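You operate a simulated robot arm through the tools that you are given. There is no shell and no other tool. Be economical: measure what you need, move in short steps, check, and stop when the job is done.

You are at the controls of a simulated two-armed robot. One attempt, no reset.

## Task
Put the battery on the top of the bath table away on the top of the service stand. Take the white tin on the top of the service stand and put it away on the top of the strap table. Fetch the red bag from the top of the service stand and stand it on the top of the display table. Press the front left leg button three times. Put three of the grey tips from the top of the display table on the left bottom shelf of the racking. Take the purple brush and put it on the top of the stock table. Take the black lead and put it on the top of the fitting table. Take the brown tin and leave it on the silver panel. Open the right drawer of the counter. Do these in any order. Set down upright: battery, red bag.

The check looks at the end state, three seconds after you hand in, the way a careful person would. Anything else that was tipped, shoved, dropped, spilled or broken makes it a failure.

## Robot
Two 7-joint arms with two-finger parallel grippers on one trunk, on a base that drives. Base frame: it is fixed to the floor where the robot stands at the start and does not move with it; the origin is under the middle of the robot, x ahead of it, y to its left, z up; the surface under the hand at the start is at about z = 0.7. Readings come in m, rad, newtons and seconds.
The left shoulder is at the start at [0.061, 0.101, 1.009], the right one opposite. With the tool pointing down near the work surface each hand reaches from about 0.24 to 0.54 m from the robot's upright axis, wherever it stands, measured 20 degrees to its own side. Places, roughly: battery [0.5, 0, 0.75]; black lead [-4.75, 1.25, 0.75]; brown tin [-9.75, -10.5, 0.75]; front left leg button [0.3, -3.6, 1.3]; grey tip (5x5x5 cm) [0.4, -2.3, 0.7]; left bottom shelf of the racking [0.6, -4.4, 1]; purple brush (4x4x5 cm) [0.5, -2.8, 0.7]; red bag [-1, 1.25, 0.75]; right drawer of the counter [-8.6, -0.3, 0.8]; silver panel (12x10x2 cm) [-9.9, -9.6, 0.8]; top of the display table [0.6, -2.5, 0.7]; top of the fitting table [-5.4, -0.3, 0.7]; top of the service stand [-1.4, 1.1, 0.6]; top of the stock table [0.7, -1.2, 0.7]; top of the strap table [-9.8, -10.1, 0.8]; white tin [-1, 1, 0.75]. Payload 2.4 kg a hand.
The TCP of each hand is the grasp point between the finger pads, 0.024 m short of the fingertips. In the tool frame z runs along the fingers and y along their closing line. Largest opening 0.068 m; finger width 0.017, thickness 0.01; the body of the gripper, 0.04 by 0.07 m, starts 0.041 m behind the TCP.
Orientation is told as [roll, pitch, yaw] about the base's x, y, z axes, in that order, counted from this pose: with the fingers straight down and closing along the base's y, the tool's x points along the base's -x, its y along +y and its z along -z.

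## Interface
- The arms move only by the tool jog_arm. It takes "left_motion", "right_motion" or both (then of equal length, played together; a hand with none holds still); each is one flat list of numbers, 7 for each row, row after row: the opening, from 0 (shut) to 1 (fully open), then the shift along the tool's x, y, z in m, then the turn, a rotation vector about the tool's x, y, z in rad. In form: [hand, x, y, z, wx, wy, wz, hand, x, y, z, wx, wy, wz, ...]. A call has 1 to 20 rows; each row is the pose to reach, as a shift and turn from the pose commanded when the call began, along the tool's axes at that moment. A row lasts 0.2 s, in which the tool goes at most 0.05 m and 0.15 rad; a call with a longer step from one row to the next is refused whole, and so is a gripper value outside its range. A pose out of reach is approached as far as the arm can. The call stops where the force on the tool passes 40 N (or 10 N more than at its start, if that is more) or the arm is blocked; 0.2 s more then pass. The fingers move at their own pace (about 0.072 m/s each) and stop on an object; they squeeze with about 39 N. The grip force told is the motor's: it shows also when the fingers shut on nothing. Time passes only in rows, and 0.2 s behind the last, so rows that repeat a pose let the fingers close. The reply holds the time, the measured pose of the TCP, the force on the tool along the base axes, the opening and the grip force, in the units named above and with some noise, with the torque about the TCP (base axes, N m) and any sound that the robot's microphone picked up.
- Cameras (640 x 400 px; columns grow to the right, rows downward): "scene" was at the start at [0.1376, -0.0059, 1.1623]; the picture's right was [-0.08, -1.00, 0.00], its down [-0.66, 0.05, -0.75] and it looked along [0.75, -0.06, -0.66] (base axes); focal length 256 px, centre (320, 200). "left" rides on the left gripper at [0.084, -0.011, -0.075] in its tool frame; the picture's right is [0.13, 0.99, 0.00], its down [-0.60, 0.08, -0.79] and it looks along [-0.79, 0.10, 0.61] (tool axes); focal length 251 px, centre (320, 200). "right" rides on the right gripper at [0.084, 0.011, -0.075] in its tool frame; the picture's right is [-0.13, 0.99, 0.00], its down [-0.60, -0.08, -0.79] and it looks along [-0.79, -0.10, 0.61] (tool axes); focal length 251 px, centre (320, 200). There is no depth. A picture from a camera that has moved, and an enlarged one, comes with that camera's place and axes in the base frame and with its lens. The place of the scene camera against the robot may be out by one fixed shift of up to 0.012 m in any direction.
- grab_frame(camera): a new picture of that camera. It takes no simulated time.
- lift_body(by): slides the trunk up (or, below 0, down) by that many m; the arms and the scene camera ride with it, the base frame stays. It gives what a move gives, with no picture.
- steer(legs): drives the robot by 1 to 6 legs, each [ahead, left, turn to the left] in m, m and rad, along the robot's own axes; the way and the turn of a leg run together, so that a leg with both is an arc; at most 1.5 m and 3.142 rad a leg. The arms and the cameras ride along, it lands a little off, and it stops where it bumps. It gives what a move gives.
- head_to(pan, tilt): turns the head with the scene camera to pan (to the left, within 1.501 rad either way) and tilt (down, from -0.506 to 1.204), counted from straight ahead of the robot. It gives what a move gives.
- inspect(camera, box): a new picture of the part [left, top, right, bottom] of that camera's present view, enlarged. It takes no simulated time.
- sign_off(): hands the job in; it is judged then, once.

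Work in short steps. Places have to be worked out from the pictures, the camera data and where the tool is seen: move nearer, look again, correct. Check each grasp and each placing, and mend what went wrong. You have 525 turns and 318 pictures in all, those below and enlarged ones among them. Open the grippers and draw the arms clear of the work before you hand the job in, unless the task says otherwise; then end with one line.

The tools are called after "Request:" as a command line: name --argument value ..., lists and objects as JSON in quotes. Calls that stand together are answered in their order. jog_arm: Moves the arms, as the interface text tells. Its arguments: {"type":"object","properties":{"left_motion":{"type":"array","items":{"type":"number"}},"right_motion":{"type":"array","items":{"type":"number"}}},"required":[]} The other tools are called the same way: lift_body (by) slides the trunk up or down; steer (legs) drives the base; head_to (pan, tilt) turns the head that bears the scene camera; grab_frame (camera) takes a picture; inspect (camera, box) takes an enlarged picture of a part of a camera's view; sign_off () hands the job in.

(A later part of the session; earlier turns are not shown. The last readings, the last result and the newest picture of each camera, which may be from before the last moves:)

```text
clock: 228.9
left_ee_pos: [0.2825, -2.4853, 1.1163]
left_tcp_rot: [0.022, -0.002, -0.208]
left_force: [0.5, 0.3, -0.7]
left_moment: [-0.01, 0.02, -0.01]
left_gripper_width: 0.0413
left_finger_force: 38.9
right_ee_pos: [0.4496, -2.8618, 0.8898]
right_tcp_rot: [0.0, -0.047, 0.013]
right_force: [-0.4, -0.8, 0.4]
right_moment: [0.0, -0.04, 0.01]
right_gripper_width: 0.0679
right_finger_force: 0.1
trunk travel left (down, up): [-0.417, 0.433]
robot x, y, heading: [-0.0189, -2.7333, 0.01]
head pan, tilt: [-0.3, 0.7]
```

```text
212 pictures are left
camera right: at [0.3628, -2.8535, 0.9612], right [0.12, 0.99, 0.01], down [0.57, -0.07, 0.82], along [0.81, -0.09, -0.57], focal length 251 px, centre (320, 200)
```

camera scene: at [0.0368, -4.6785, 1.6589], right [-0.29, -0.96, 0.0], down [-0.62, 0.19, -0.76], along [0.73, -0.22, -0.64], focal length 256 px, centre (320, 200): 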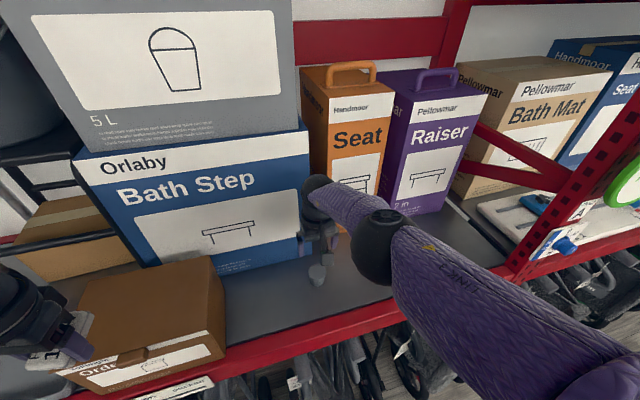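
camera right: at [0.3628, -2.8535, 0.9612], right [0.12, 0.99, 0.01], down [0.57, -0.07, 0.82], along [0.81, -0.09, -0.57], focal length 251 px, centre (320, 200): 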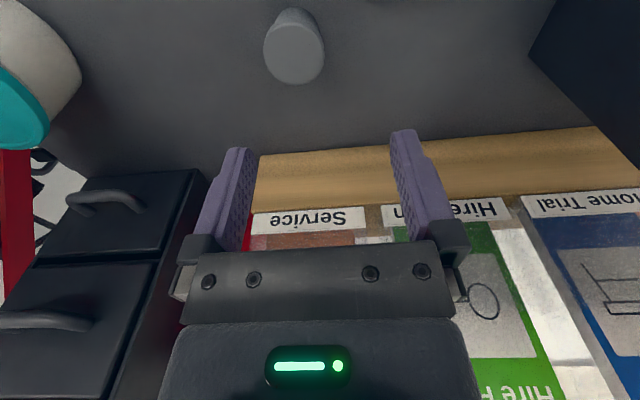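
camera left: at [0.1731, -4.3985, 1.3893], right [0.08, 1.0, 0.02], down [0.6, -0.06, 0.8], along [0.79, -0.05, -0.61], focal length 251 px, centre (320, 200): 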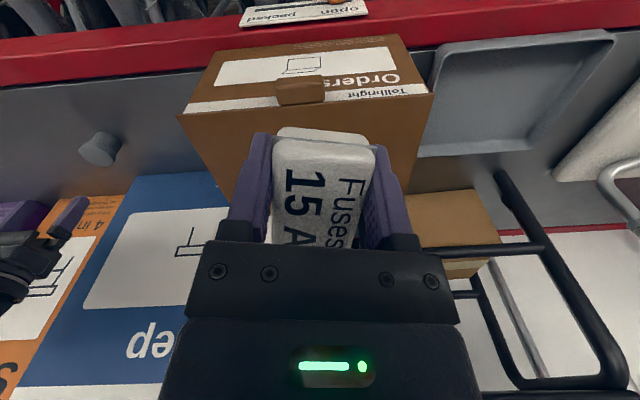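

T3 lies at [0.453, -2.882]. Level, shift 2 cm, lower.

Request:
jog_arm --right_motion '[1, -0.003, -0.02, 0, 0, 0.047, -0.013]'

Request:
lift_body --by -0.08

Request:
grab_frame --camera "right"

```text
clock: 229.3
left_ee_pos: [0.282, -2.4841, 1.1158]
left_tcp_rot: [0.021, -0.001, -0.207]
left_force: [0.2, -1.6, -1.2]
left_moment: [0.0, 0.03, -0.02]
left_gripper_width: 0.041
left_finger_force: 39.1
right_ee_pos: [0.4525, -2.882, 0.889]
right_tcp_rot: [0.002, 0.001, 0.026]
right_force: [0.3, 0.3, -0.8]
right_moment: [-0.02, 0.01, -0.02]
right_gripper_width: 0.0679
right_finger_force: 0.0
trunk travel left (down, up): [-0.417, 0.433]
robot x, y, heading: [-0.0193, -2.7288, 0.01]
head pan, tilt: [-0.3, 0.7]
```

```text
clock: 230.5
left_ee_pos: [0.282, -2.4863, 1.038]
left_tcp_rot: [0.021, -0.001, -0.208]
left_force: [0.9, -1.2, -0.6]
left_moment: [0.01, -0.01, -0.01]
left_gripper_width: 0.0413
left_finger_force: 39.3
right_ee_pos: [0.454, -2.8835, 0.8103]
right_tcp_rot: [-0.001, 0.001, 0.025]
right_force: [0.1, 0.3, -0.3]
right_moment: [0.01, -0.03, -0.02]
right_gripper_width: 0.0682
right_finger_force: 0.1
trunk travel left (down, up): [-0.337, 0.513]
robot x, y, heading: [-0.0168, -2.7359, 0.01]
head pan, tilt: [-0.3, 0.7]
```

```text
211 pictures are left
camera right: at [0.3691, -2.8746, 0.8858], right [0.1, 0.99, 0.0], down [0.61, -0.06, 0.79], along [0.79, -0.08, -0.61], focal length 251 px, centre (320, 200)
```

right: 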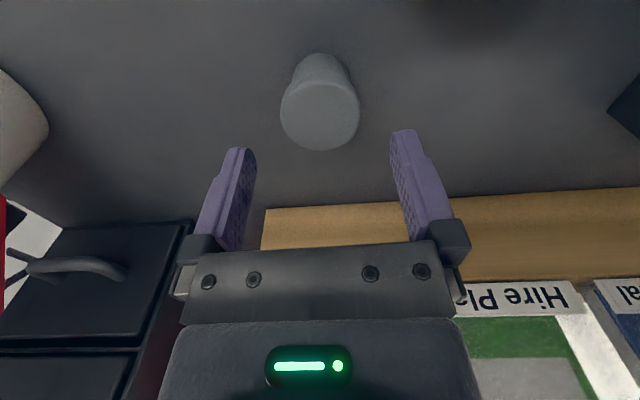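

Aligned. Lower, close, lift.

Request:
lift_body --by -0.053

Request:
jog_arm --right_motion '[0, 0.003, 0, 0, 0, 0, 0, 0, 0.003, 0, 0, 0, 0, 0, 0, 0.003, 0, 0, 0, 0, 0]'

Request:
lift_body --by 0.1

Request:
grab_frame --camera "right"

```text
clock: 231.4
left_ee_pos: [0.2823, -2.4851, 0.9828]
left_tcp_rot: [0.021, -0.002, -0.207]
left_force: [-0.1, 0.7, -0.6]
left_moment: [-0.01, 0.02, -0.03]
left_gripper_width: 0.0412
left_finger_force: 39.5
right_ee_pos: [0.453, -2.8829, 0.7576]
right_tcp_rot: [-0.001, 0.002, 0.025]
right_force: [0.1, -1.0, 0.0]
right_moment: [0.0, 0.0, -0.01]
right_gripper_width: 0.0681
right_finger_force: 0.0
trunk travel left (down, up): [-0.284, 0.566]
robot x, y, heading: [-0.0201, -2.7291, 0.013]
head pan, tilt: [-0.3, 0.7]
```

```text
clock: 232.2
left_ee_pos: [0.282, -2.4848, 0.9831]
left_tcp_rot: [0.021, -0.002, -0.207]
left_force: [-0.6, -0.7, -0.3]
left_moment: [-0.03, 0.03, 0.03]
left_gripper_width: 0.0413
left_finger_force: 38.4
right_ee_pos: [0.4513, -2.882, 0.7574]
right_tcp_rot: [0.0, 0.0, 0.026]
right_force: [2.6, -0.6, 3.7]
right_moment: [0.06, -0.04, -0.05]
right_gripper_width: 0.0454
right_finger_force: 39.1
trunk travel left (down, up): [-0.284, 0.566]
robot x, y, heading: [-0.016, -2.7321, 0.009]
head pan, tilt: [-0.3, 0.7]
```

```text
clock: 233.6
left_ee_pos: [0.2826, -2.4855, 1.0827]
left_tcp_rot: [0.022, -0.001, -0.21]
left_force: [0.5, -1.1, -1.0]
left_moment: [-0.01, 0.03, 0.01]
left_gripper_width: 0.0412
left_finger_force: 39.1
right_ee_pos: [0.4493, -2.8825, 0.8573]
right_tcp_rot: [-0.001, 0.002, 0.027]
right_force: [0.1, 0.3, 0.0]
right_moment: [0.0, -0.01, 0.04]
right_gripper_width: 0.0455
right_finger_force: 39.6
trunk travel left (down, up): [-0.384, 0.466]
robot x, y, heading: [-0.0172, -2.7302, 0.01]
head pan, tilt: [-0.3, 0.7]
```

```text
210 pictures are left
camera right: at [0.3662, -2.8746, 0.9322], right [0.1, 0.99, 0.0], down [0.61, -0.06, 0.79], along [0.79, -0.08, -0.61], focal length 251 px, centre (320, 200)
```

right: 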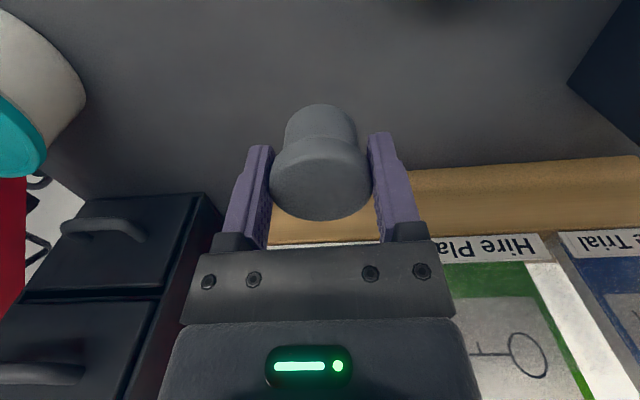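

Second tip held. To the racking again, target [0.425, -4.91].

Request:
steer --legs '[[-0.43, 0, -0.01], [0, -1.015, 0], [0, -1.015, 0]]'

Request:
lift_body --by 0.33

Request:
grab_frame --camera "scene"

```text
clock: 245.7
left_ee_pos: [-0.1555, -4.4962, 1.0837]
left_tcp_rot: [0.021, 0.0, -0.242]
left_force: [0.6, 0.2, -0.7]
left_moment: [-0.03, 0.01, -0.01]
left_gripper_width: 0.0411
left_finger_force: 38.9
right_ee_pos: [-0.0003, -4.8974, 0.8583]
right_tcp_rot: [0.0, 0.003, -0.005]
right_force: [0.3, 0.1, -0.5]
right_moment: [0.06, -0.04, 0.0]
right_gripper_width: 0.0454
right_finger_force: 38.9
trunk travel left (down, up): [-0.384, 0.466]
robot x, y, heading: [-0.4624, -4.728, -0.023]
head pan, tilt: [-0.3, 0.7]
```

```text
clock: 249.0
left_ee_pos: [-0.1562, -4.4955, 1.4131]
left_tcp_rot: [0.021, -0.001, -0.24]
left_force: [1.0, 0.2, -0.8]
left_moment: [-0.01, 0.03, -0.03]
left_gripper_width: 0.0412
left_finger_force: 39.1
right_ee_pos: [0.0009, -4.8972, 1.198]
right_tcp_rot: [-0.001, -0.022, -0.003]
right_force: [0.3, 0.0, -0.7]
right_moment: [-0.01, 0.04, -0.02]
right_gripper_width: 0.0451
right_finger_force: 39.3
trunk travel left (down, up): [-0.714, 0.136]
robot x, y, heading: [-0.4655, -4.7347, -0.025]
head pan, tilt: [-0.3, 0.7]
```

```text
209 pictures are left
camera scene: at [-0.3831, -4.7591, 1.6559], right [-0.32, -0.95, 0.0], down [-0.61, 0.2, -0.76], along [0.73, -0.24, -0.64], focal length 256 px, centre (320, 200)
```

scene: 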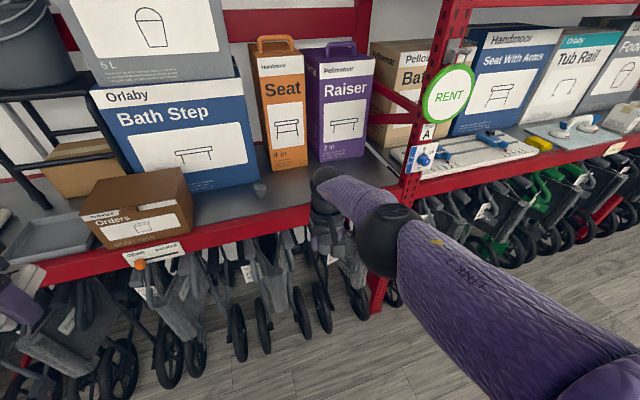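

Request:
steer --legs '[[0, -0.02, 0.025], [0.42, 0, 0]]'

Request:
grab_frame --camera "right"

```text
clock: 251.9
left_ee_pos: [0.2568, -4.5049, 1.4127]
left_tcp_rot: [0.02, -0.001, -0.215]
left_force: [-0.8, 1.0, -1.2]
left_moment: [-0.01, 0.04, 0.01]
left_gripper_width: 0.0413
left_finger_force: 39.1
right_ee_pos: [0.4245, -4.9025, 1.1969]
right_tcp_rot: [-0.001, -0.022, 0.023]
right_force: [-0.3, 0.0, -0.2]
right_moment: [-0.01, 0.03, 0.0]
right_gripper_width: 0.0456
right_finger_force: 38.9
trunk travel left (down, up): [-0.714, 0.136]
robot x, y, heading: [-0.0442, -4.7487, 0.005]
head pan, tilt: [-0.3, 0.7]
```

```text
208 pictures are left
camera right: at [0.3387, -4.8954, 1.2708], right [0.11, 0.99, 0.0], down [0.59, -0.06, 0.81], along [0.8, -0.08, -0.59], focal length 251 px, centre (320, 200)
```

right: 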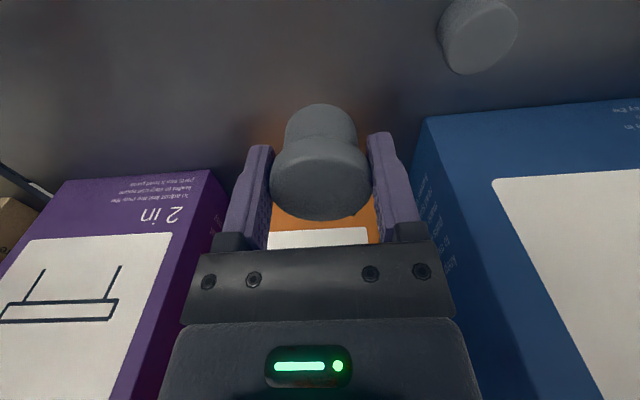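

Clear. Lowering to the shelf (contact was at TCP ≈1.068) and releasing.

Request:
lift_body --by -0.115

Request:
lift_body --by -0.025

Request:
jog_arm --right_motion '[0.75, 0, 0, -0.002, 0, 0, 0, 1, 0, 0, -0.002, 0, 0, 0, 1, 0, 0, -0.002, 0, 0, 0]'

Request:
lift_body --by 0.12

Request:
grab_frame --camera "right"

```text
clock: 253.4
left_ee_pos: [0.2563, -4.5063, 1.2989]
left_tcp_rot: [0.022, -0.002, -0.214]
left_force: [0.1, 0.6, -1.3]
left_moment: [-0.03, 0.04, 0.02]
left_gripper_width: 0.0412
left_finger_force: 39.0
right_ee_pos: [0.4241, -4.904, 1.0832]
right_tcp_rot: [-0.002, -0.023, 0.021]
right_force: [-0.1, -0.1, -0.1]
right_moment: [0.02, -0.02, 0.01]
right_gripper_width: 0.0452
right_finger_force: 38.9
trunk travel left (down, up): [-0.599, 0.251]
robot x, y, heading: [-0.044, -4.7544, 0.001]
head pan, tilt: [-0.3, 0.7]
```

```text
clock: 254.0
left_ee_pos: [0.2541, -4.5063, 1.278]
left_tcp_rot: [0.021, -0.001, -0.214]
left_force: [0.6, -1.1, -0.9]
left_moment: [0.03, 0.0, -0.01]
left_gripper_width: 0.041
left_finger_force: 39.2
right_ee_pos: [0.424, -4.904, 1.067]
right_tcp_rot: [0.0, -0.031, 0.021]
right_force: [-7.8, 1.1, 11.4]
right_moment: [0.05, 0.49, 0.0]
right_gripper_width: 0.0457
right_finger_force: 39.4
trunk travel left (down, up): [-0.579, 0.271]
robot x, y, heading: [-0.0412, -4.748, 0.002]
head pan, tilt: [-0.3, 0.7]
stopped: the force on the tool passed its limit at 48 N (the readings are from after the stop); the commanded pose is now the measured one
```

```text
clock: 254.8
left_ee_pos: [0.2558, -4.5054, 1.2777]
left_tcp_rot: [0.02, 0.0, -0.212]
left_force: [-0.2, 0.3, -1.1]
left_moment: [0.02, 0.03, -0.02]
left_gripper_width: 0.0412
left_finger_force: 39.3
right_ee_pos: [0.4251, -4.903, 1.0684]
right_tcp_rot: [0.001, -0.03, 0.024]
right_force: [-0.2, -0.4, 0.4]
right_moment: [0.01, 0.01, -0.02]
right_gripper_width: 0.0682
right_finger_force: 0.0
trunk travel left (down, up): [-0.579, 0.271]
robot x, y, heading: [-0.0458, -4.7517, 0.003]
head pan, tilt: [-0.3, 0.7]
```

```text
clock: 256.3
left_ee_pos: [0.2577, -4.5067, 1.3977]
left_tcp_rot: [0.021, 0.0, -0.214]
left_force: [-0.2, -0.3, -1.1]
left_moment: [-0.01, 0.0, -0.03]
left_gripper_width: 0.0414
left_finger_force: 39.2
right_ee_pos: [0.4248, -4.9047, 1.1879]
right_tcp_rot: [0.0, -0.031, 0.024]
right_force: [0.3, 0.2, 0.9]
right_moment: [-0.01, 0.02, 0.02]
right_gripper_width: 0.0682
right_finger_force: 0.0
trunk travel left (down, up): [-0.699, 0.151]
robot x, y, heading: [-0.0445, -4.7522, 0.003]
head pan, tilt: [-0.3, 0.7]
```

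```text
207 pictures are left
camera right: at [0.3399, -4.8956, 1.2601], right [0.11, 0.99, 0.0], down [0.58, -0.07, 0.81], along [0.81, -0.09, -0.59], focal length 251 px, centre (320, 200)
```

right: 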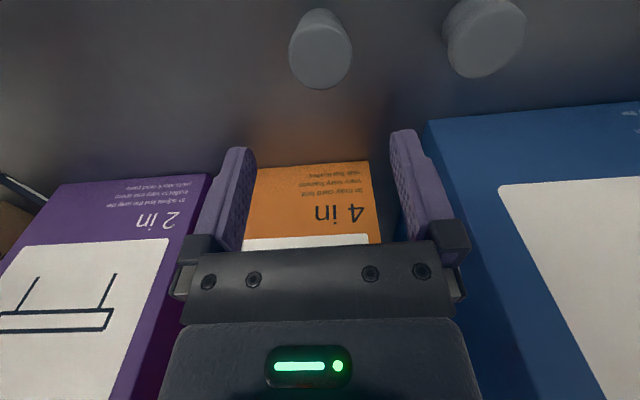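

Two placed. Now the third, the left front tip at about [0.375, -2.255].

Request:
steer --legs '[[-0.42, 0, 0], [0, 1.325, 0], [0, 1.325, 0]]'

Request:
lift_body --by -0.29

Request:
steer --legs '[[0.33, 0, 0]]'

Request:
grab_frame --camera "right"

Request:
grab_frame --camera "scene"

```text
clock: 271.4
left_ee_pos: [-0.1217, -1.8659, 1.3972]
left_tcp_rot: [0.019, 0.0, -0.254]
left_force: [-0.5, -0.2, 0.4]
left_moment: [0.01, 0.01, -0.03]
left_gripper_width: 0.0414
left_finger_force: 38.7
right_ee_pos: [0.0313, -2.2715, 1.1883]
right_tcp_rot: [0.001, -0.031, -0.021]
right_force: [-0.2, 0.2, -1.3]
right_moment: [0.0, -0.02, 0.03]
right_gripper_width: 0.0681
right_finger_force: 0.0
trunk travel left (down, up): [-0.699, 0.151]
robot x, y, heading: [-0.4348, -2.0983, -0.035]
head pan, tilt: [-0.3, 0.7]
```

```text
clock: 274.3
left_ee_pos: [-0.1225, -1.8663, 1.1078]
left_tcp_rot: [0.021, -0.002, -0.255]
left_force: [-0.2, 0.2, -0.3]
left_moment: [-0.01, 0.03, 0.04]
left_gripper_width: 0.0412
left_finger_force: 39.2
right_ee_pos: [0.0292, -2.271, 0.8973]
right_tcp_rot: [0.001, -0.031, -0.022]
right_force: [-0.5, -0.5, 0.9]
right_moment: [0.0, 0.01, 0.0]
right_gripper_width: 0.0678
right_finger_force: 0.1
trunk travel left (down, up): [-0.409, 0.441]
robot x, y, heading: [-0.4319, -2.0975, -0.038]
head pan, tilt: [-0.3, 0.7]
```

```text
clock: 276.4
left_ee_pos: [0.2058, -1.8786, 1.1074]
left_tcp_rot: [0.021, 0.001, -0.255]
left_force: [-0.9, -0.3, -0.7]
left_moment: [0.04, -0.02, 0.02]
left_gripper_width: 0.0415
left_finger_force: 39.5
right_ee_pos: [0.3587, -2.2829, 0.8972]
right_tcp_rot: [0.0, -0.029, -0.019]
right_force: [0.0, 0.5, -0.1]
right_moment: [0.04, -0.01, 0.0]
right_gripper_width: 0.0682
right_finger_force: 0.1
trunk travel left (down, up): [-0.409, 0.441]
robot x, y, heading: [-0.1065, -2.1115, -0.033]
head pan, tilt: [-0.3, 0.7]
```

```text
206 pictures are left
camera right: at [0.2731, -2.2713, 0.9701], right [0.15, 0.99, 0.0], down [0.58, -0.09, 0.81], along [0.8, -0.12, -0.59], focal length 251 px, centre (320, 200)
```

right: 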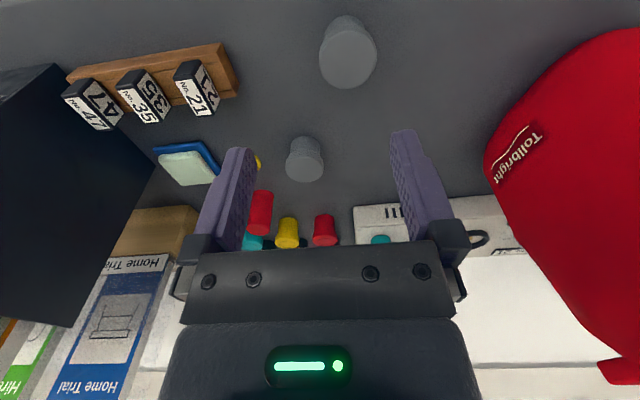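

```text
205 pictures are left
camera scene: at [-0.0055, -2.139, 1.3499], right [-0.33, -0.94, 0.0], down [-0.61, 0.21, -0.76], along [0.72, -0.25, -0.64], focal length 256 px, centre (320, 200)
```

scene: 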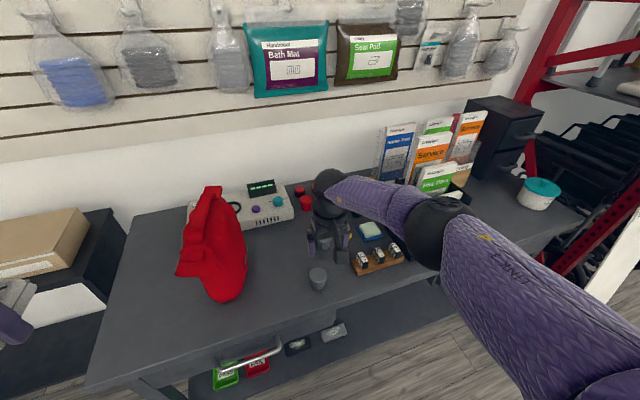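

T1 is at [0.373, -2.264]. Align, level, lower.

Request:
jog_arm --right_motion '[1, -0.013, 0.019, 0, 0, 0.03, 0]'

Request:
lift_body --by -0.085

Request:
grab_frame --camera "right"

```text
clock: 276.8
left_ee_pos: [0.2067, -1.8779, 1.1071]
left_tcp_rot: [0.021, 0.0, -0.255]
left_force: [0.3, -0.3, -0.9]
left_moment: [-0.03, 0.0, -0.02]
left_gripper_width: 0.0412
left_finger_force: 38.9
right_ee_pos: [0.3633, -2.2651, 0.898]
right_tcp_rot: [-0.001, 0.0, -0.02]
right_force: [-0.7, 0.2, 0.0]
right_moment: [0.03, 0.0, 0.0]
right_gripper_width: 0.0681
right_finger_force: 0.1
right hand out of reach, approached as far as the arm can: row 1
trunk travel left (down, up): [-0.409, 0.441]
robot x, y, heading: [-0.1057, -2.1104, -0.034]
head pan, tilt: [-0.3, 0.7]
```

```text
clock: 278.1
left_ee_pos: [0.2057, -1.8778, 1.0231]
left_tcp_rot: [0.021, -0.001, -0.254]
left_force: [-0.9, 0.0, -1.0]
left_moment: [0.0, 0.02, -0.04]
left_gripper_width: 0.0411
left_finger_force: 38.6
right_ee_pos: [0.365, -2.266, 0.8131]
right_tcp_rot: [-0.001, 0.0, -0.019]
right_force: [0.1, -0.7, 1.0]
right_moment: [-0.03, 0.0, -0.01]
right_gripper_width: 0.0683
right_finger_force: 0.1
trunk travel left (down, up): [-0.324, 0.526]
robot x, y, heading: [-0.1036, -2.1128, -0.036]
head pan, tilt: [-0.3, 0.7]
```

```text
204 pictures are left
camera right: at [0.2808, -2.2532, 0.8889], right [0.15, 0.99, 0.0], down [0.6, -0.09, 0.79], along [0.78, -0.12, -0.61], focal length 251 px, centre (320, 200)
```

right: 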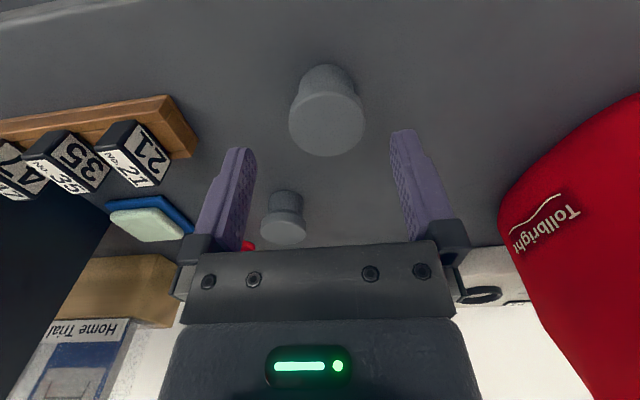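

Aligned. Lower, close, lift.

Request:
lift_body --by -0.056

Request:
jog_arm --right_motion '[0, 0, 0.003, 0, 0, 0, 0, 0, 0, 0.003, 0, 0, 0, 0, 0, 0, 0.003, 0, 0, 0, 0]'

Request:
lift_body --by 0.1

Request:
grab_frame --camera "right"

```text
clock: 279.0
left_ee_pos: [0.2067, -1.8793, 0.966]
left_tcp_rot: [0.021, -0.001, -0.254]
left_force: [0.3, 0.3, -0.2]
left_moment: [0.01, 0.0, 0.03]
left_gripper_width: 0.041
left_finger_force: 38.8
right_ee_pos: [0.3635, -2.2638, 0.7584]
right_tcp_rot: [-0.002, 0.0, -0.02]
right_force: [-0.5, 0.0, -0.4]
right_moment: [0.01, -0.01, -0.02]
right_gripper_width: 0.0682
right_finger_force: 0.0
trunk travel left (down, up): [-0.268, 0.582]
robot x, y, heading: [-0.1015, -2.1076, -0.036]
head pan, tilt: [-0.3, 0.7]
```

```text
clock: 279.8
left_ee_pos: [0.2067, -1.8786, 0.9661]
left_tcp_rot: [0.021, 0.0, -0.255]
left_force: [0.4, 0.4, -1.0]
left_moment: [0.03, -0.02, -0.01]
left_gripper_width: 0.0414
left_finger_force: 39.4
right_ee_pos: [0.3651, -2.2621, 0.7573]
right_tcp_rot: [-0.001, 0.0, -0.02]
right_force: [1.4, -4.2, 6.1]
right_moment: [-0.08, -0.07, -0.04]
right_gripper_width: 0.0453
right_finger_force: 39.0
trunk travel left (down, up): [-0.268, 0.582]
robot x, y, heading: [-0.106, -2.1115, -0.036]
head pan, tilt: [-0.3, 0.7]
```

```text
clock: 281.1
left_ee_pos: [0.2076, -1.878, 1.0659]
left_tcp_rot: [0.018, 0.0, -0.255]
left_force: [0.5, -0.1, -0.3]
left_moment: [-0.01, -0.01, -0.01]
left_gripper_width: 0.0413
left_finger_force: 39.2
right_ee_pos: [0.3644, -2.2609, 0.857]
right_tcp_rot: [0.001, 0.0, -0.021]
right_force: [0.1, -0.2, -1.0]
right_moment: [0.0, 0.0, -0.03]
right_gripper_width: 0.0451
right_finger_force: 38.8
trunk travel left (down, up): [-0.368, 0.482]
robot x, y, heading: [-0.1078, -2.1138, -0.039]
head pan, tilt: [-0.3, 0.7]
```

```text
203 pictures are left
camera right: at [0.281, -2.2501, 0.9323], right [0.15, 0.99, 0.0], down [0.6, -0.09, 0.79], along [0.78, -0.12, -0.61], focal length 251 px, centre (320, 200)
```

right: 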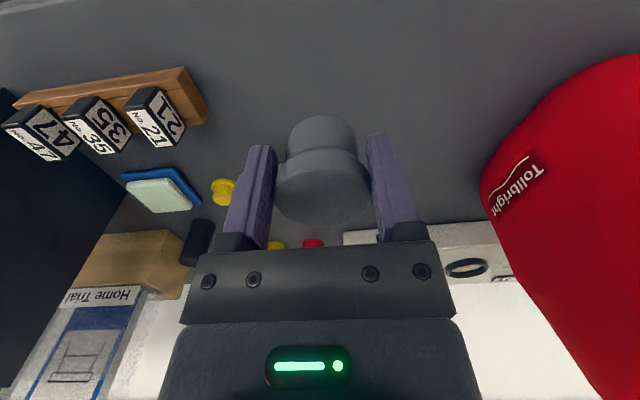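

Third tip held. Back to the racking for [0.425, -5.02].

Request:
steer --legs '[[-0.35, 0, 0.039], [0, -1.395, 0], [0, -1.395, 0]]'

Request:
lift_body --by 0.33

```text
clock: 296.4
left_ee_pos: [-0.1265, -4.62, 1.0669]
left_tcp_rot: [0.021, 0.0, -0.178]
left_force: [-0.1, -1.0, -1.1]
left_moment: [0.02, 0.03, 0.03]
left_gripper_width: 0.0412
left_finger_force: 39.2
right_ee_pos: [0.0607, -4.9911, 0.8564]
right_tcp_rot: [0.0, 0.001, 0.055]
right_force: [-0.1, -0.6, 0.0]
right_moment: [-0.04, 0.02, 0.03]
right_gripper_width: 0.0452
right_finger_force: 39.0
trunk travel left (down, up): [-0.368, 0.482]
robot x, y, heading: [-0.421, -4.8766, 0.042]
head pan, tilt: [-0.3, 0.7]
```

```text
clock: 299.7
left_ee_pos: [-0.1279, -4.621, 1.3972]
left_tcp_rot: [0.021, -0.001, -0.178]
left_force: [0.4, -0.3, -0.5]
left_moment: [0.0, -0.01, -0.04]
left_gripper_width: 0.0413
left_finger_force: 39.1
right_ee_pos: [0.0613, -4.9915, 1.206]
right_tcp_rot: [-0.001, -0.039, 0.056]
right_force: [-0.5, -0.2, -1.1]
right_moment: [0.01, 0.01, 0.05]
right_gripper_width: 0.0448
right_finger_force: 39.1
trunk travel left (down, up): [-0.698, 0.152]
robot x, y, heading: [-0.4169, -4.8778, 0.042]
head pan, tilt: [-0.3, 0.7]
```

Request:
steer --legs '[[0, -0.005, -0.042], [0.36, 0, 0]]'

Request:
grab_frame --camera "right"

```text
clock: 302.3
left_ee_pos: [0.2307, -4.6416, 1.3958]
left_tcp_rot: [0.018, 0.001, -0.226]
left_force: [0.8, -0.6, -0.9]
left_moment: [-0.01, -0.01, 0.02]
left_gripper_width: 0.0414
left_finger_force: 39.2
right_ee_pos: [0.4017, -5.0209, 1.2049]
right_tcp_rot: [-0.002, -0.038, 0.008]
right_force: [0.0, 0.2, -0.5]
right_moment: [0.01, -0.01, -0.03]
right_gripper_width: 0.0449
right_finger_force: 39.0
trunk travel left (down, up): [-0.698, 0.152]
robot x, y, heading: [-0.0724, -4.8832, -0.007]
head pan, tilt: [-0.3, 0.7]
```

```text
202 pictures are left
camera right: at [0.3153, -5.011, 1.2774], right [0.12, 0.99, 0.0], down [0.57, -0.07, 0.82], along [0.81, -0.1, -0.58], focal length 251 px, centre (320, 200)
```

right: 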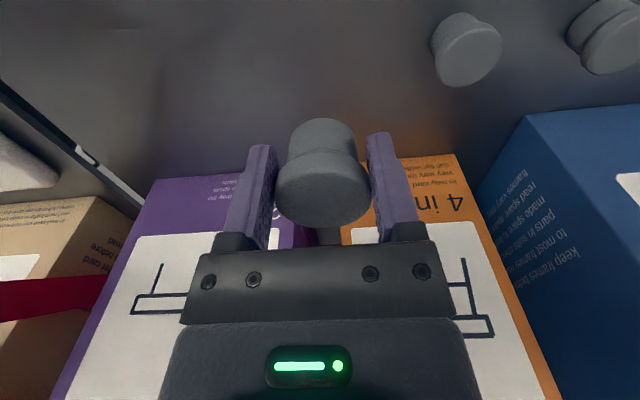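

Request:
steer --legs '[[0.022, 0, 0]]'

Request:
lift_body --by -0.12

Request:
lift_body --by -0.03

Request:
jog_arm --right_motion '[0.75, 0, 0, -0.002, 0, 0, 0, 1, 0, 0, -0.002, 0, 0, 0, 1, 0, 0, -0.002, 0, 0, 0]'

Request:
lift_body --by 0.12

Request:
grab_frame --camera "right"

```text
clock: 303.1
left_ee_pos: [0.2528, -4.6423, 1.3978]
left_tcp_rot: [0.019, 0.0, -0.224]
left_force: [0.0, 0.1, 0.0]
left_moment: [0.01, 0.05, -0.02]
left_gripper_width: 0.0414
left_finger_force: 39.2
right_ee_pos: [0.4243, -5.0187, 1.2056]
right_tcp_rot: [-0.001, -0.038, 0.011]
right_force: [-0.5, -0.5, -0.7]
right_moment: [0.01, 0.05, -0.01]
right_gripper_width: 0.0447
right_finger_force: 39.2
trunk travel left (down, up): [-0.698, 0.152]
robot x, y, heading: [-0.0464, -4.8843, -0.007]
head pan, tilt: [-0.3, 0.7]
```

```text
clock: 304.6
left_ee_pos: [0.2532, -4.6406, 1.2766]
left_tcp_rot: [0.022, -0.003, -0.227]
left_force: [0.2, 0.4, -0.8]
left_moment: [0.01, 0.01, 0.0]
left_gripper_width: 0.0412
left_finger_force: 38.9
right_ee_pos: [0.423, -5.0205, 1.0856]
right_tcp_rot: [-0.002, -0.04, 0.01]
right_force: [-0.4, -0.4, -1.4]
right_moment: [0.01, 0.01, 0.01]
right_gripper_width: 0.0446
right_finger_force: 38.7
trunk travel left (down, up): [-0.578, 0.272]
robot x, y, heading: [-0.0496, -4.884, -0.01]
head pan, tilt: [-0.3, 0.7]
```

```text
clock: 305.2
left_ee_pos: [0.2511, -4.6424, 1.2526]
left_tcp_rot: [0.017, -0.001, -0.226]
left_force: [-0.4, -0.1, -0.2]
left_moment: [-0.01, 0.03, 0.02]
left_gripper_width: 0.0412
left_finger_force: 38.8
right_ee_pos: [0.423, -5.0204, 1.0666]
right_tcp_rot: [0.0, -0.05, 0.008]
right_force: [-7.2, 0.0, 13.4]
right_moment: [-0.03, 0.37, -0.02]
right_gripper_width: 0.0445
right_finger_force: 38.7
trunk travel left (down, up): [-0.554, 0.296]
robot x, y, heading: [-0.0519, -4.8825, -0.01]
head pan, tilt: [-0.3, 0.7]
stopped: the force on the tool passed its limit at 48 N (the readings are from after the stop); the commanded pose is now the measured one
```

```text
clock: 306.0
left_ee_pos: [0.2512, -4.6422, 1.2534]
left_tcp_rot: [0.019, 0.001, -0.226]
left_force: [-0.2, 0.5, 0.4]
left_moment: [-0.02, 0.03, -0.01]
left_gripper_width: 0.0411
left_finger_force: 39.0
right_ee_pos: [0.4256, -5.0215, 1.0668]
right_tcp_rot: [0.0, -0.048, 0.009]
right_force: [0.2, -0.4, -0.5]
right_moment: [0.0, 0.0, -0.01]
right_gripper_width: 0.068
right_finger_force: 0.0
trunk travel left (down, up): [-0.554, 0.296]
robot x, y, heading: [-0.0506, -4.8848, -0.009]
head pan, tilt: [-0.3, 0.7]
```

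```text
clock: 307.5
left_ee_pos: [0.2518, -4.6412, 1.3733]
left_tcp_rot: [0.019, 0.001, -0.227]
left_force: [-0.7, -0.2, -1.0]
left_moment: [0.04, 0.02, -0.03]
left_gripper_width: 0.0411
left_finger_force: 38.5
right_ee_pos: [0.4253, -5.0202, 1.1884]
right_tcp_rot: [0.0, -0.047, 0.009]
right_force: [-0.4, -0.3, -0.8]
right_moment: [-0.02, 0.01, 0.0]
right_gripper_width: 0.0684
right_finger_force: 0.0
trunk travel left (down, up): [-0.674, 0.176]
robot x, y, heading: [-0.0535, -4.8822, -0.007]
head pan, tilt: [-0.3, 0.7]
```

```text
201 pictures are left
camera right: at [0.3383, -5.0112, 1.2585], right [0.12, 0.99, 0.01], down [0.57, -0.07, 0.82], along [0.82, -0.1, -0.57], focal length 251 px, centre (320, 200)
```

right: 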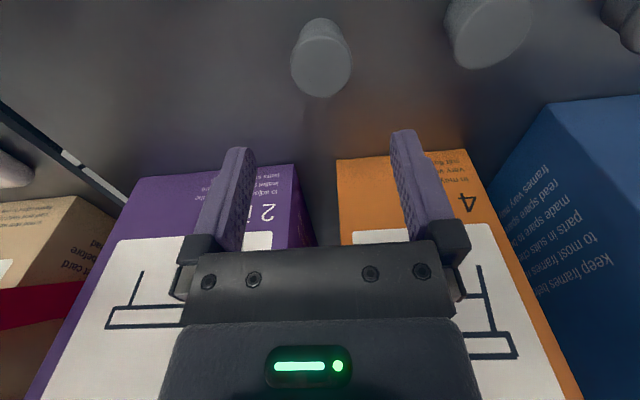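

Three tips stand on the shelf. Now the leg button: back off and look at the front left leg.

Request:
steer --legs '[[-0.4, 0, 0], [0, 1.15, 0.007]]'

Request:
head_to --pan 0.0 --tilt 0.3

Request:
grab_frame --camera "scene"

```text
clock: 315.5
left_ee_pos: [-0.1064, -3.4847, 1.3729]
left_tcp_rot: [0.019, 0.0, -0.251]
left_force: [-0.9, -0.7, -0.6]
left_moment: [0.02, 0.01, -0.02]
left_gripper_width: 0.0412
left_finger_force: 39.6
right_ee_pos: [0.0565, -3.8689, 1.1878]
right_tcp_rot: [-0.001, -0.049, -0.019]
right_force: [-0.2, -0.2, -0.2]
right_moment: [0.02, 0.02, 0.01]
right_gripper_width: 0.0681
right_finger_force: 0.0
trunk travel left (down, up): [-0.674, 0.176]
robot x, y, heading: [-0.417, -3.7146, -0.036]
head pan, tilt: [-0.3, 0.7]
```

```text
clock: 316.4
left_ee_pos: [-0.1071, -3.4862, 1.3729]
left_tcp_rot: [0.019, 0.001, -0.251]
left_force: [-0.2, -0.3, -0.6]
left_moment: [-0.02, 0.01, -0.01]
left_gripper_width: 0.0411
left_finger_force: 39.3
right_ee_pos: [0.0554, -3.8684, 1.1878]
right_tcp_rot: [0.0, -0.047, -0.016]
right_force: [-0.6, 0.0, 0.2]
right_moment: [0.02, -0.01, 0.0]
right_gripper_width: 0.068
right_finger_force: 0.1
trunk travel left (down, up): [-0.674, 0.176]
robot x, y, heading: [-0.415, -3.7216, -0.03]
head pan, tilt: [0.0, 0.3]
```

```text
200 pictures are left
camera scene: at [-0.3238, -3.7215, 1.652], right [-0.03, -1.0, 0.0], down [-0.3, 0.01, -0.95], along [0.95, -0.03, -0.3], focal length 256 px, centre (320, 200)
```

scene: 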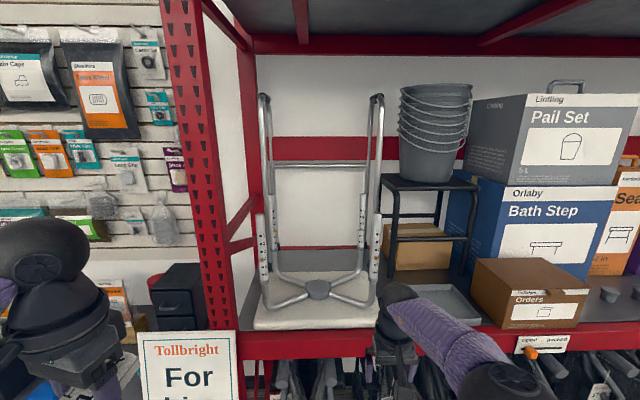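

Request:
inspect --camera "scene" --box '[150, 120, 290, 340]'

Request:
grab_frame --camera "left"

```text
1.82 times, centred on (220, 230) of scene
camera zoom: at [-0.3238, -3.7215, 1.652], right [-0.03, -1.0, 0.0], down [-0.3, 0.01, -0.95], along [0.95, -0.03, -0.3], focal length 465 px, centre (502, 146)
```

zoom: 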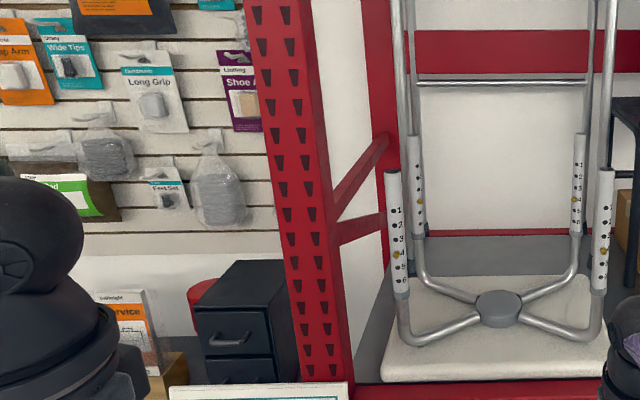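

```text
198 pictures are left
camera left: at [-0.1904, -3.4756, 1.4476], right [0.12, 0.99, 0.02], down [0.6, -0.09, 0.79], along [0.79, -0.08, -0.61], focal length 251 px, centre (320, 200)
```

left: 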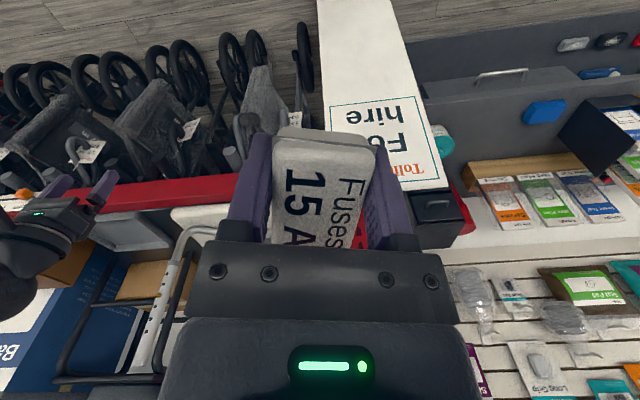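

Of course: the "front left leg" belongs to the walking frame on the shelf; its leg has a small gold spring button, at about [0.30, -3.585, 1.29], matching the listed place. I close the right hand and tilt it to point forward.

Request:
jog_arm --right_motion '[0, 0.012, 0.011, -0.011, 0, -0.14, 0, 0, 0.024, 0.022, -0.022, 0, -0.28, 0, 0, 0.036, 0.033, -0.033, 0, -0.42, 0, 0, 0.048, 0.044, -0.044, 0, -0.56, 0, 0, 0.06, 0.055, -0.055, 0, -0.7, 0, 0, 0.072, 0.066, -0.066, 0, -0.84, 0, 0, 0.084, 0.077, -0.077, 0, -0.98, 0, 0, 0.096, 0.088, -0.088, 0, -1.12, 0, 0, 0.1, 0.1, -0.1, 0, -1.26, 0, 0, 0.1, 0.1, -0.1, 0, -1.4, 0]'

Request:
grab_frame --camera "right"

```text
clock: 318.6
left_ee_pos: [-0.1072, -3.4842, 1.3717]
left_tcp_rot: [0.02, -0.001, -0.25]
left_force: [-0.4, 0.2, -0.9]
left_moment: [-0.03, 0.0, 0.01]
left_gripper_width: 0.0411
left_finger_force: 39.7
right_ee_pos: [-0.0511, -3.7526, 1.2918]
right_tcp_rot: [-0.009, -1.448, -0.013]
right_force: [0.7, -0.7, -0.8]
right_moment: [-0.03, 0.01, -0.01]
right_gripper_width: 0.0001
right_finger_force: 23.2
right hand out of reach, approached as far as the arm can: row 1, 10
trunk travel left (down, up): [-0.674, 0.176]
robot x, y, heading: [-0.4139, -3.7174, -0.036]
head pan, tilt: [0.0, 0.3]
```

```text
197 pictures are left
camera right: at [-0.1349, -3.741, 1.2187], right [0.04, 0.99, 0.13], down [-0.71, -0.06, 0.7], along [0.7, -0.12, 0.71], focal length 251 px, centre (320, 200)
```

right: 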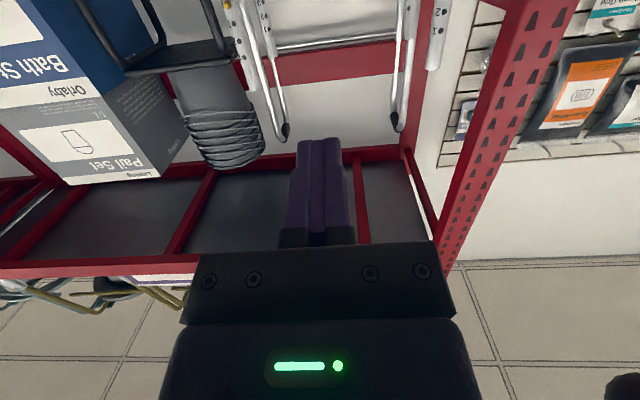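

The hand points forward at z≈1.29. I shift left to line up with the walker's leg and look again.

Request:
steer --legs '[[0, 0.165, 0.03]]'

Request:
inspect --camera "scene" --box '[220, 150, 400, 330]'

```text
clock: 320.0
left_ee_pos: [-0.1118, -3.3054, 1.3715]
left_tcp_rot: [0.021, 0.0, -0.22]
left_force: [0.6, 0.5, 0.1]
left_moment: [0.0, 0.0, -0.01]
left_gripper_width: 0.0414
left_finger_force: 39.1
right_ee_pos: [-0.046, -3.5738, 1.2924]
right_tcp_rot: [-0.012, -1.443, 0.02]
right_force: [0.3, -0.1, -0.1]
right_moment: [-0.03, 0.01, -0.04]
right_gripper_width: 0.0002
right_finger_force: 23.3
trunk travel left (down, up): [-0.674, 0.176]
robot x, y, heading: [-0.4155, -3.5521, -0.007]
head pan, tilt: [0.0, 0.3]
```

```text
2.22 times, centred on (310, 240) of scene
camera zoom: at [-0.3209, -3.549, 1.6521], right [0.0, -1.0, 0.0], down [-0.3, 0.0, -0.96], along [0.96, 0.0, -0.3], focal length 569 px, centre (342, 111)
```

zoom: 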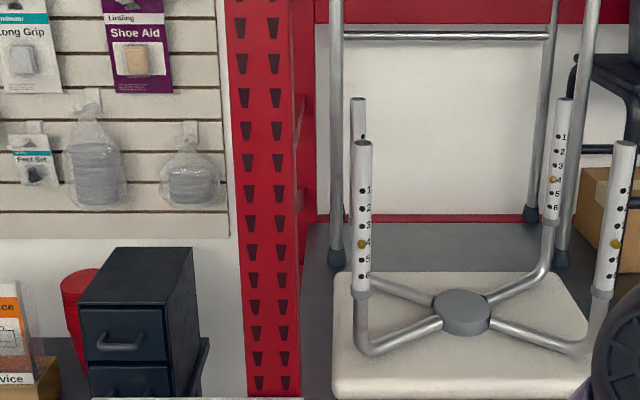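

The button's ray gives about [0.33, -3.575, 1.28]. I drive 0.22 forward and compare the fingertip with the button.

Request:
steer --legs '[[0.22, 0, 0]]'

Request:
head_to --pan 0.0 --tilt 0.5

Request:
inspect --camera "scene" --box '[230, 120, 430, 320]'

Request:
grab_frame --camera "right"

```text
clock: 321.7
left_ee_pos: [0.1091, -3.309, 1.3724]
left_tcp_rot: [0.019, 0.003, -0.218]
left_force: [0.9, 0.1, -0.8]
left_moment: [-0.02, -0.02, 0.02]
left_gripper_width: 0.0415
left_finger_force: 38.8
right_ee_pos: [0.1749, -3.5741, 1.2922]
right_tcp_rot: [-0.005, -1.444, 0.015]
right_force: [1.0, -0.3, -0.8]
right_moment: [0.02, 0.0, 0.0]
right_gripper_width: 0.0
right_finger_force: 23.0
trunk travel left (down, up): [-0.674, 0.176]
robot x, y, heading: [-0.1941, -3.5512, 0.001]
head pan, tilt: [0.0, 0.3]
```

```text
clock: 322.4
left_ee_pos: [0.1092, -3.3085, 1.374]
left_tcp_rot: [0.019, 0.0, -0.22]
left_force: [1.0, 0.4, -0.9]
left_moment: [-0.01, 0.0, -0.04]
left_gripper_width: 0.0412
left_finger_force: 38.8
right_ee_pos: [0.1735, -3.575, 1.2919]
right_tcp_rot: [-0.006, -1.445, 0.016]
right_force: [-0.6, -0.7, 0.8]
right_moment: [-0.01, 0.02, 0.0]
right_gripper_width: 0.0
right_finger_force: 23.6
trunk travel left (down, up): [-0.674, 0.176]
robot x, y, heading: [-0.1927, -3.5493, 0.001]
head pan, tilt: [0.0, 0.499]
```

```text
2.00 times, centred on (330, 220) of scene
camera zoom: at [-0.1033, -3.5505, 1.6338], right [0.0, -1.0, 0.0], down [-0.48, 0.0, -0.88], along [0.88, 0.0, -0.48], focal length 512 px, centre (300, 160)
```

zoom: 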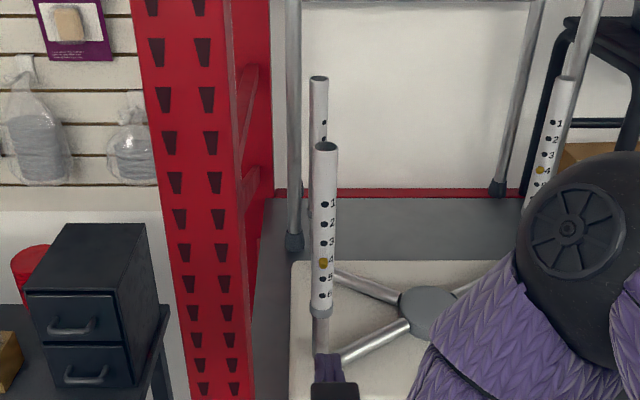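

```text
194 pictures are left
camera right: at [0.0887, -3.565, 1.2187], right [0.01, 0.99, 0.13], down [-0.71, -0.09, 0.7], along [0.7, -0.09, 0.7], focal length 251 px, centre (320, 200)
```

right: 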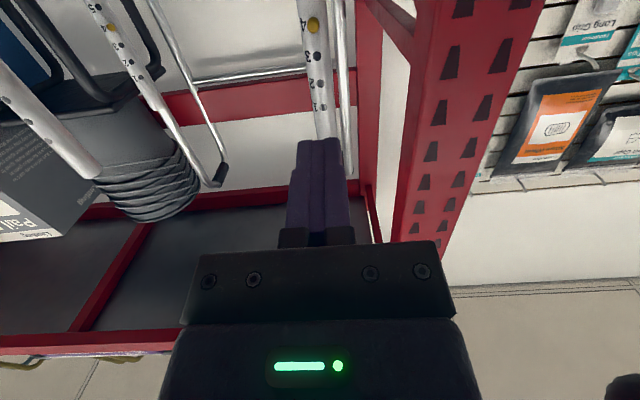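

Both cameras agree: button at [0.355, -3.577, 1.263]. I lower 2.5 cm and advance.

Request:
lift_body --by -0.024

Request:
steer --legs '[[0.09, 0, 0]]'

Request:
jog_arm --right_motion '[0, 0, 0, 0.02, 0, 0, 0, 0, 0, 0, 0.035, 0, 0, 0]'

Request:
grab_frame --camera "right"

Request:
inspect --camera "scene" --box '[260, 180, 380, 300]'

```text
clock: 323.1
left_ee_pos: [0.1095, -3.3078, 1.348]
left_tcp_rot: [0.018, 0.001, -0.22]
left_force: [-0.2, 0.0, -0.9]
left_moment: [0.0, 0.0, 0.02]
left_gripper_width: 0.0412
left_finger_force: 38.6
right_ee_pos: [0.1738, -3.5736, 1.27]
right_tcp_rot: [-0.006, -1.447, 0.014]
right_force: [-0.1, -0.4, 0.4]
right_moment: [0.0, 0.01, 0.04]
right_gripper_width: 0.0001
right_finger_force: 23.4
trunk travel left (down, up): [-0.65, 0.2]
robot x, y, heading: [-0.1952, -3.55, 0.002]
head pan, tilt: [0.0, 0.499]
```

```text
clock: 324.4
left_ee_pos: [0.2271, -3.4351, 1.3492]
left_tcp_rot: [0.022, 0.003, -0.413]
left_force: [0.5, -0.8, 0.3]
left_moment: [-0.01, 0.04, 0.02]
left_gripper_width: 0.041
left_finger_force: 38.8
right_ee_pos: [0.239, -3.7079, 1.2685]
right_tcp_rot: [0.005, -1.444, -0.188]
right_force: [0.4, -0.9, -0.1]
right_moment: [-0.01, 0.01, 0.04]
right_gripper_width: 0.0
right_finger_force: 23.8
trunk travel left (down, up): [-0.65, 0.2]
robot x, y, heading: [-0.1184, -3.6121, -0.195]
head pan, tilt: [0.0, 0.499]
stopped in leg 1: the robot was blocked; the commanded pose is now the measured one
```

```text
clock: 325.0
left_ee_pos: [0.2228, -3.4325, 1.3487]
left_tcp_rot: [0.021, 0.0, -0.414]
left_force: [0.2, 0.0, -1.2]
left_moment: [0.01, -0.01, -0.01]
left_gripper_width: 0.0412
left_finger_force: 39.0
right_ee_pos: [0.2685, -3.7061, 1.2707]
right_tcp_rot: [-0.006, -1.441, -0.18]
right_force: [0.3, 1.0, 0.1]
right_moment: [0.0, 0.0, -0.02]
right_gripper_width: 0.0
right_finger_force: 23.8
right hand out of reach, approached as far as the arm can: row 1, 2
trunk travel left (down, up): [-0.65, 0.2]
robot x, y, heading: [-0.1206, -3.6127, -0.189]
head pan, tilt: [0.0, 0.499]
```

```text
193 pictures are left
camera right: at [0.1877, -3.6798, 1.1955], right [0.2, 0.97, 0.13], down [-0.71, 0.06, 0.7], along [0.67, -0.23, 0.7], focal length 251 px, centre (320, 200)
```

right: 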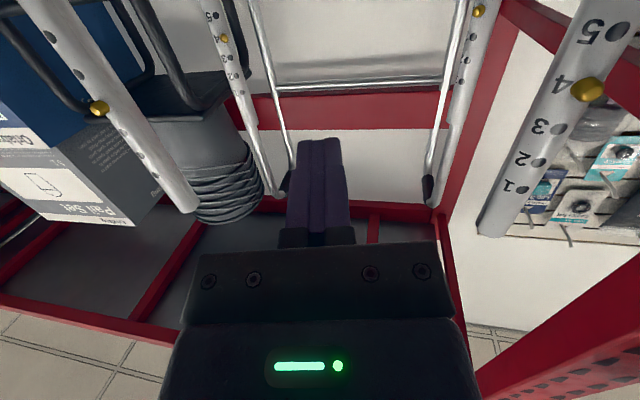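

```text
3.33 times, centred on (320, 240) of scene
camera zoom: at [-0.0308, -3.6322, 1.6097], right [-0.19, -0.98, 0.0], down [-0.47, 0.09, -0.88], along [0.86, -0.17, -0.48], focal length 853 px, centre (320, 67)
```

zoom: 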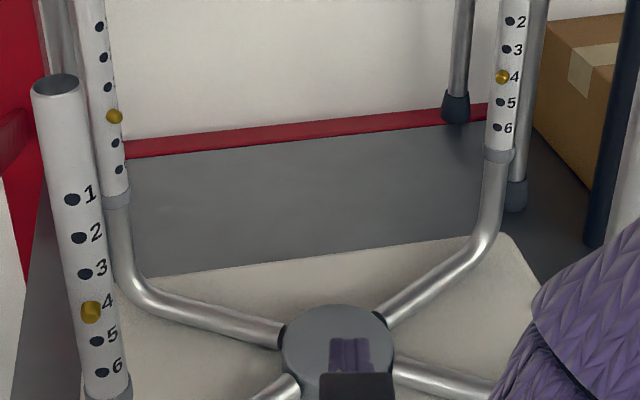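

The base bumped into something (likely the sign's foot) and got turned. I back off and check the sign.

Request:
steer --legs '[[-0.3, 0, 0], [0, 0, 0.19]]'

Request:
head_to --pan 0.4 --tilt 0.7

Request:
grab_frame --camera "scene"

Request:
grab_frame --camera "left"

```text
clock: 327.8
left_ee_pos: [-0.1126, -3.3134, 1.3496]
left_tcp_rot: [0.02, 0.002, -0.232]
left_force: [-0.1, -1.0, 0.2]
left_moment: [0.0, 0.02, 0.04]
left_gripper_width: 0.0412
left_finger_force: 38.9
right_ee_pos: [-0.0195, -3.5712, 1.2695]
right_tcp_rot: [-0.008, -1.442, 0.003]
right_force: [0.6, -0.6, 0.3]
right_moment: [-0.02, 0.01, 0.02]
right_gripper_width: 0.0
right_finger_force: 23.9
trunk travel left (down, up): [-0.65, 0.2]
robot x, y, heading: [-0.4182, -3.5538, -0.016]
head pan, tilt: [0.0, 0.499]
```

```text
clock: 328.6
left_ee_pos: [-0.1142, -3.3119, 1.3487]
left_tcp_rot: [0.022, 0.001, -0.233]
left_force: [-0.3, 0.2, -0.4]
left_moment: [0.01, 0.03, 0.02]
left_gripper_width: 0.0409
left_finger_force: 38.6
right_ee_pos: [-0.0207, -3.5723, 1.2702]
right_tcp_rot: [-0.008, -1.44, 0.004]
right_force: [-0.8, -0.2, -0.2]
right_moment: [-0.03, -0.01, 0.02]
right_gripper_width: 0.0
right_finger_force: 23.9
trunk travel left (down, up): [-0.65, 0.2]
robot x, y, heading: [-0.4194, -3.5539, -0.013]
head pan, tilt: [0.4, 0.7]
```

```text
191 pictures are left
camera scene: at [-0.3399, -3.519, 1.592], right [0.38, -0.93, 0.0], down [-0.6, -0.24, -0.77], along [0.71, 0.29, -0.64], focal length 256 px, centre (320, 200)
```

scene: 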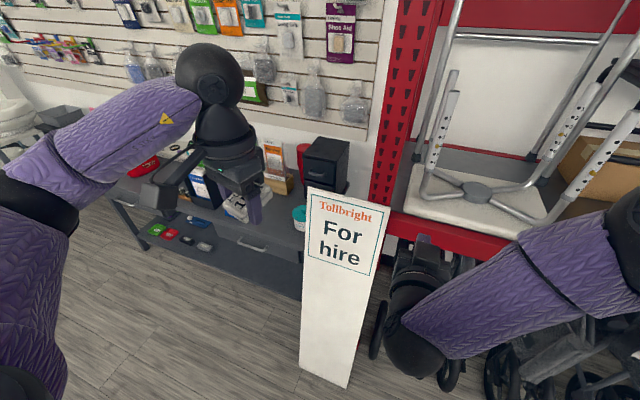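

```text
190 pictures are left
camera left: at [-0.1973, -3.3039, 1.4237], right [0.1, 0.99, 0.02], down [0.6, -0.08, 0.79], along [0.79, -0.07, -0.61], focal length 251 px, centre (320, 200)
```

left: 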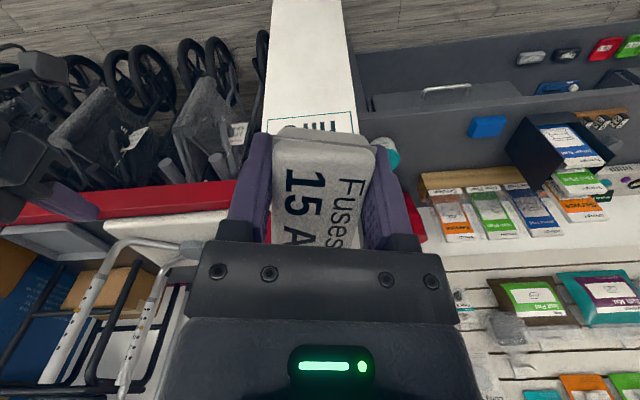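

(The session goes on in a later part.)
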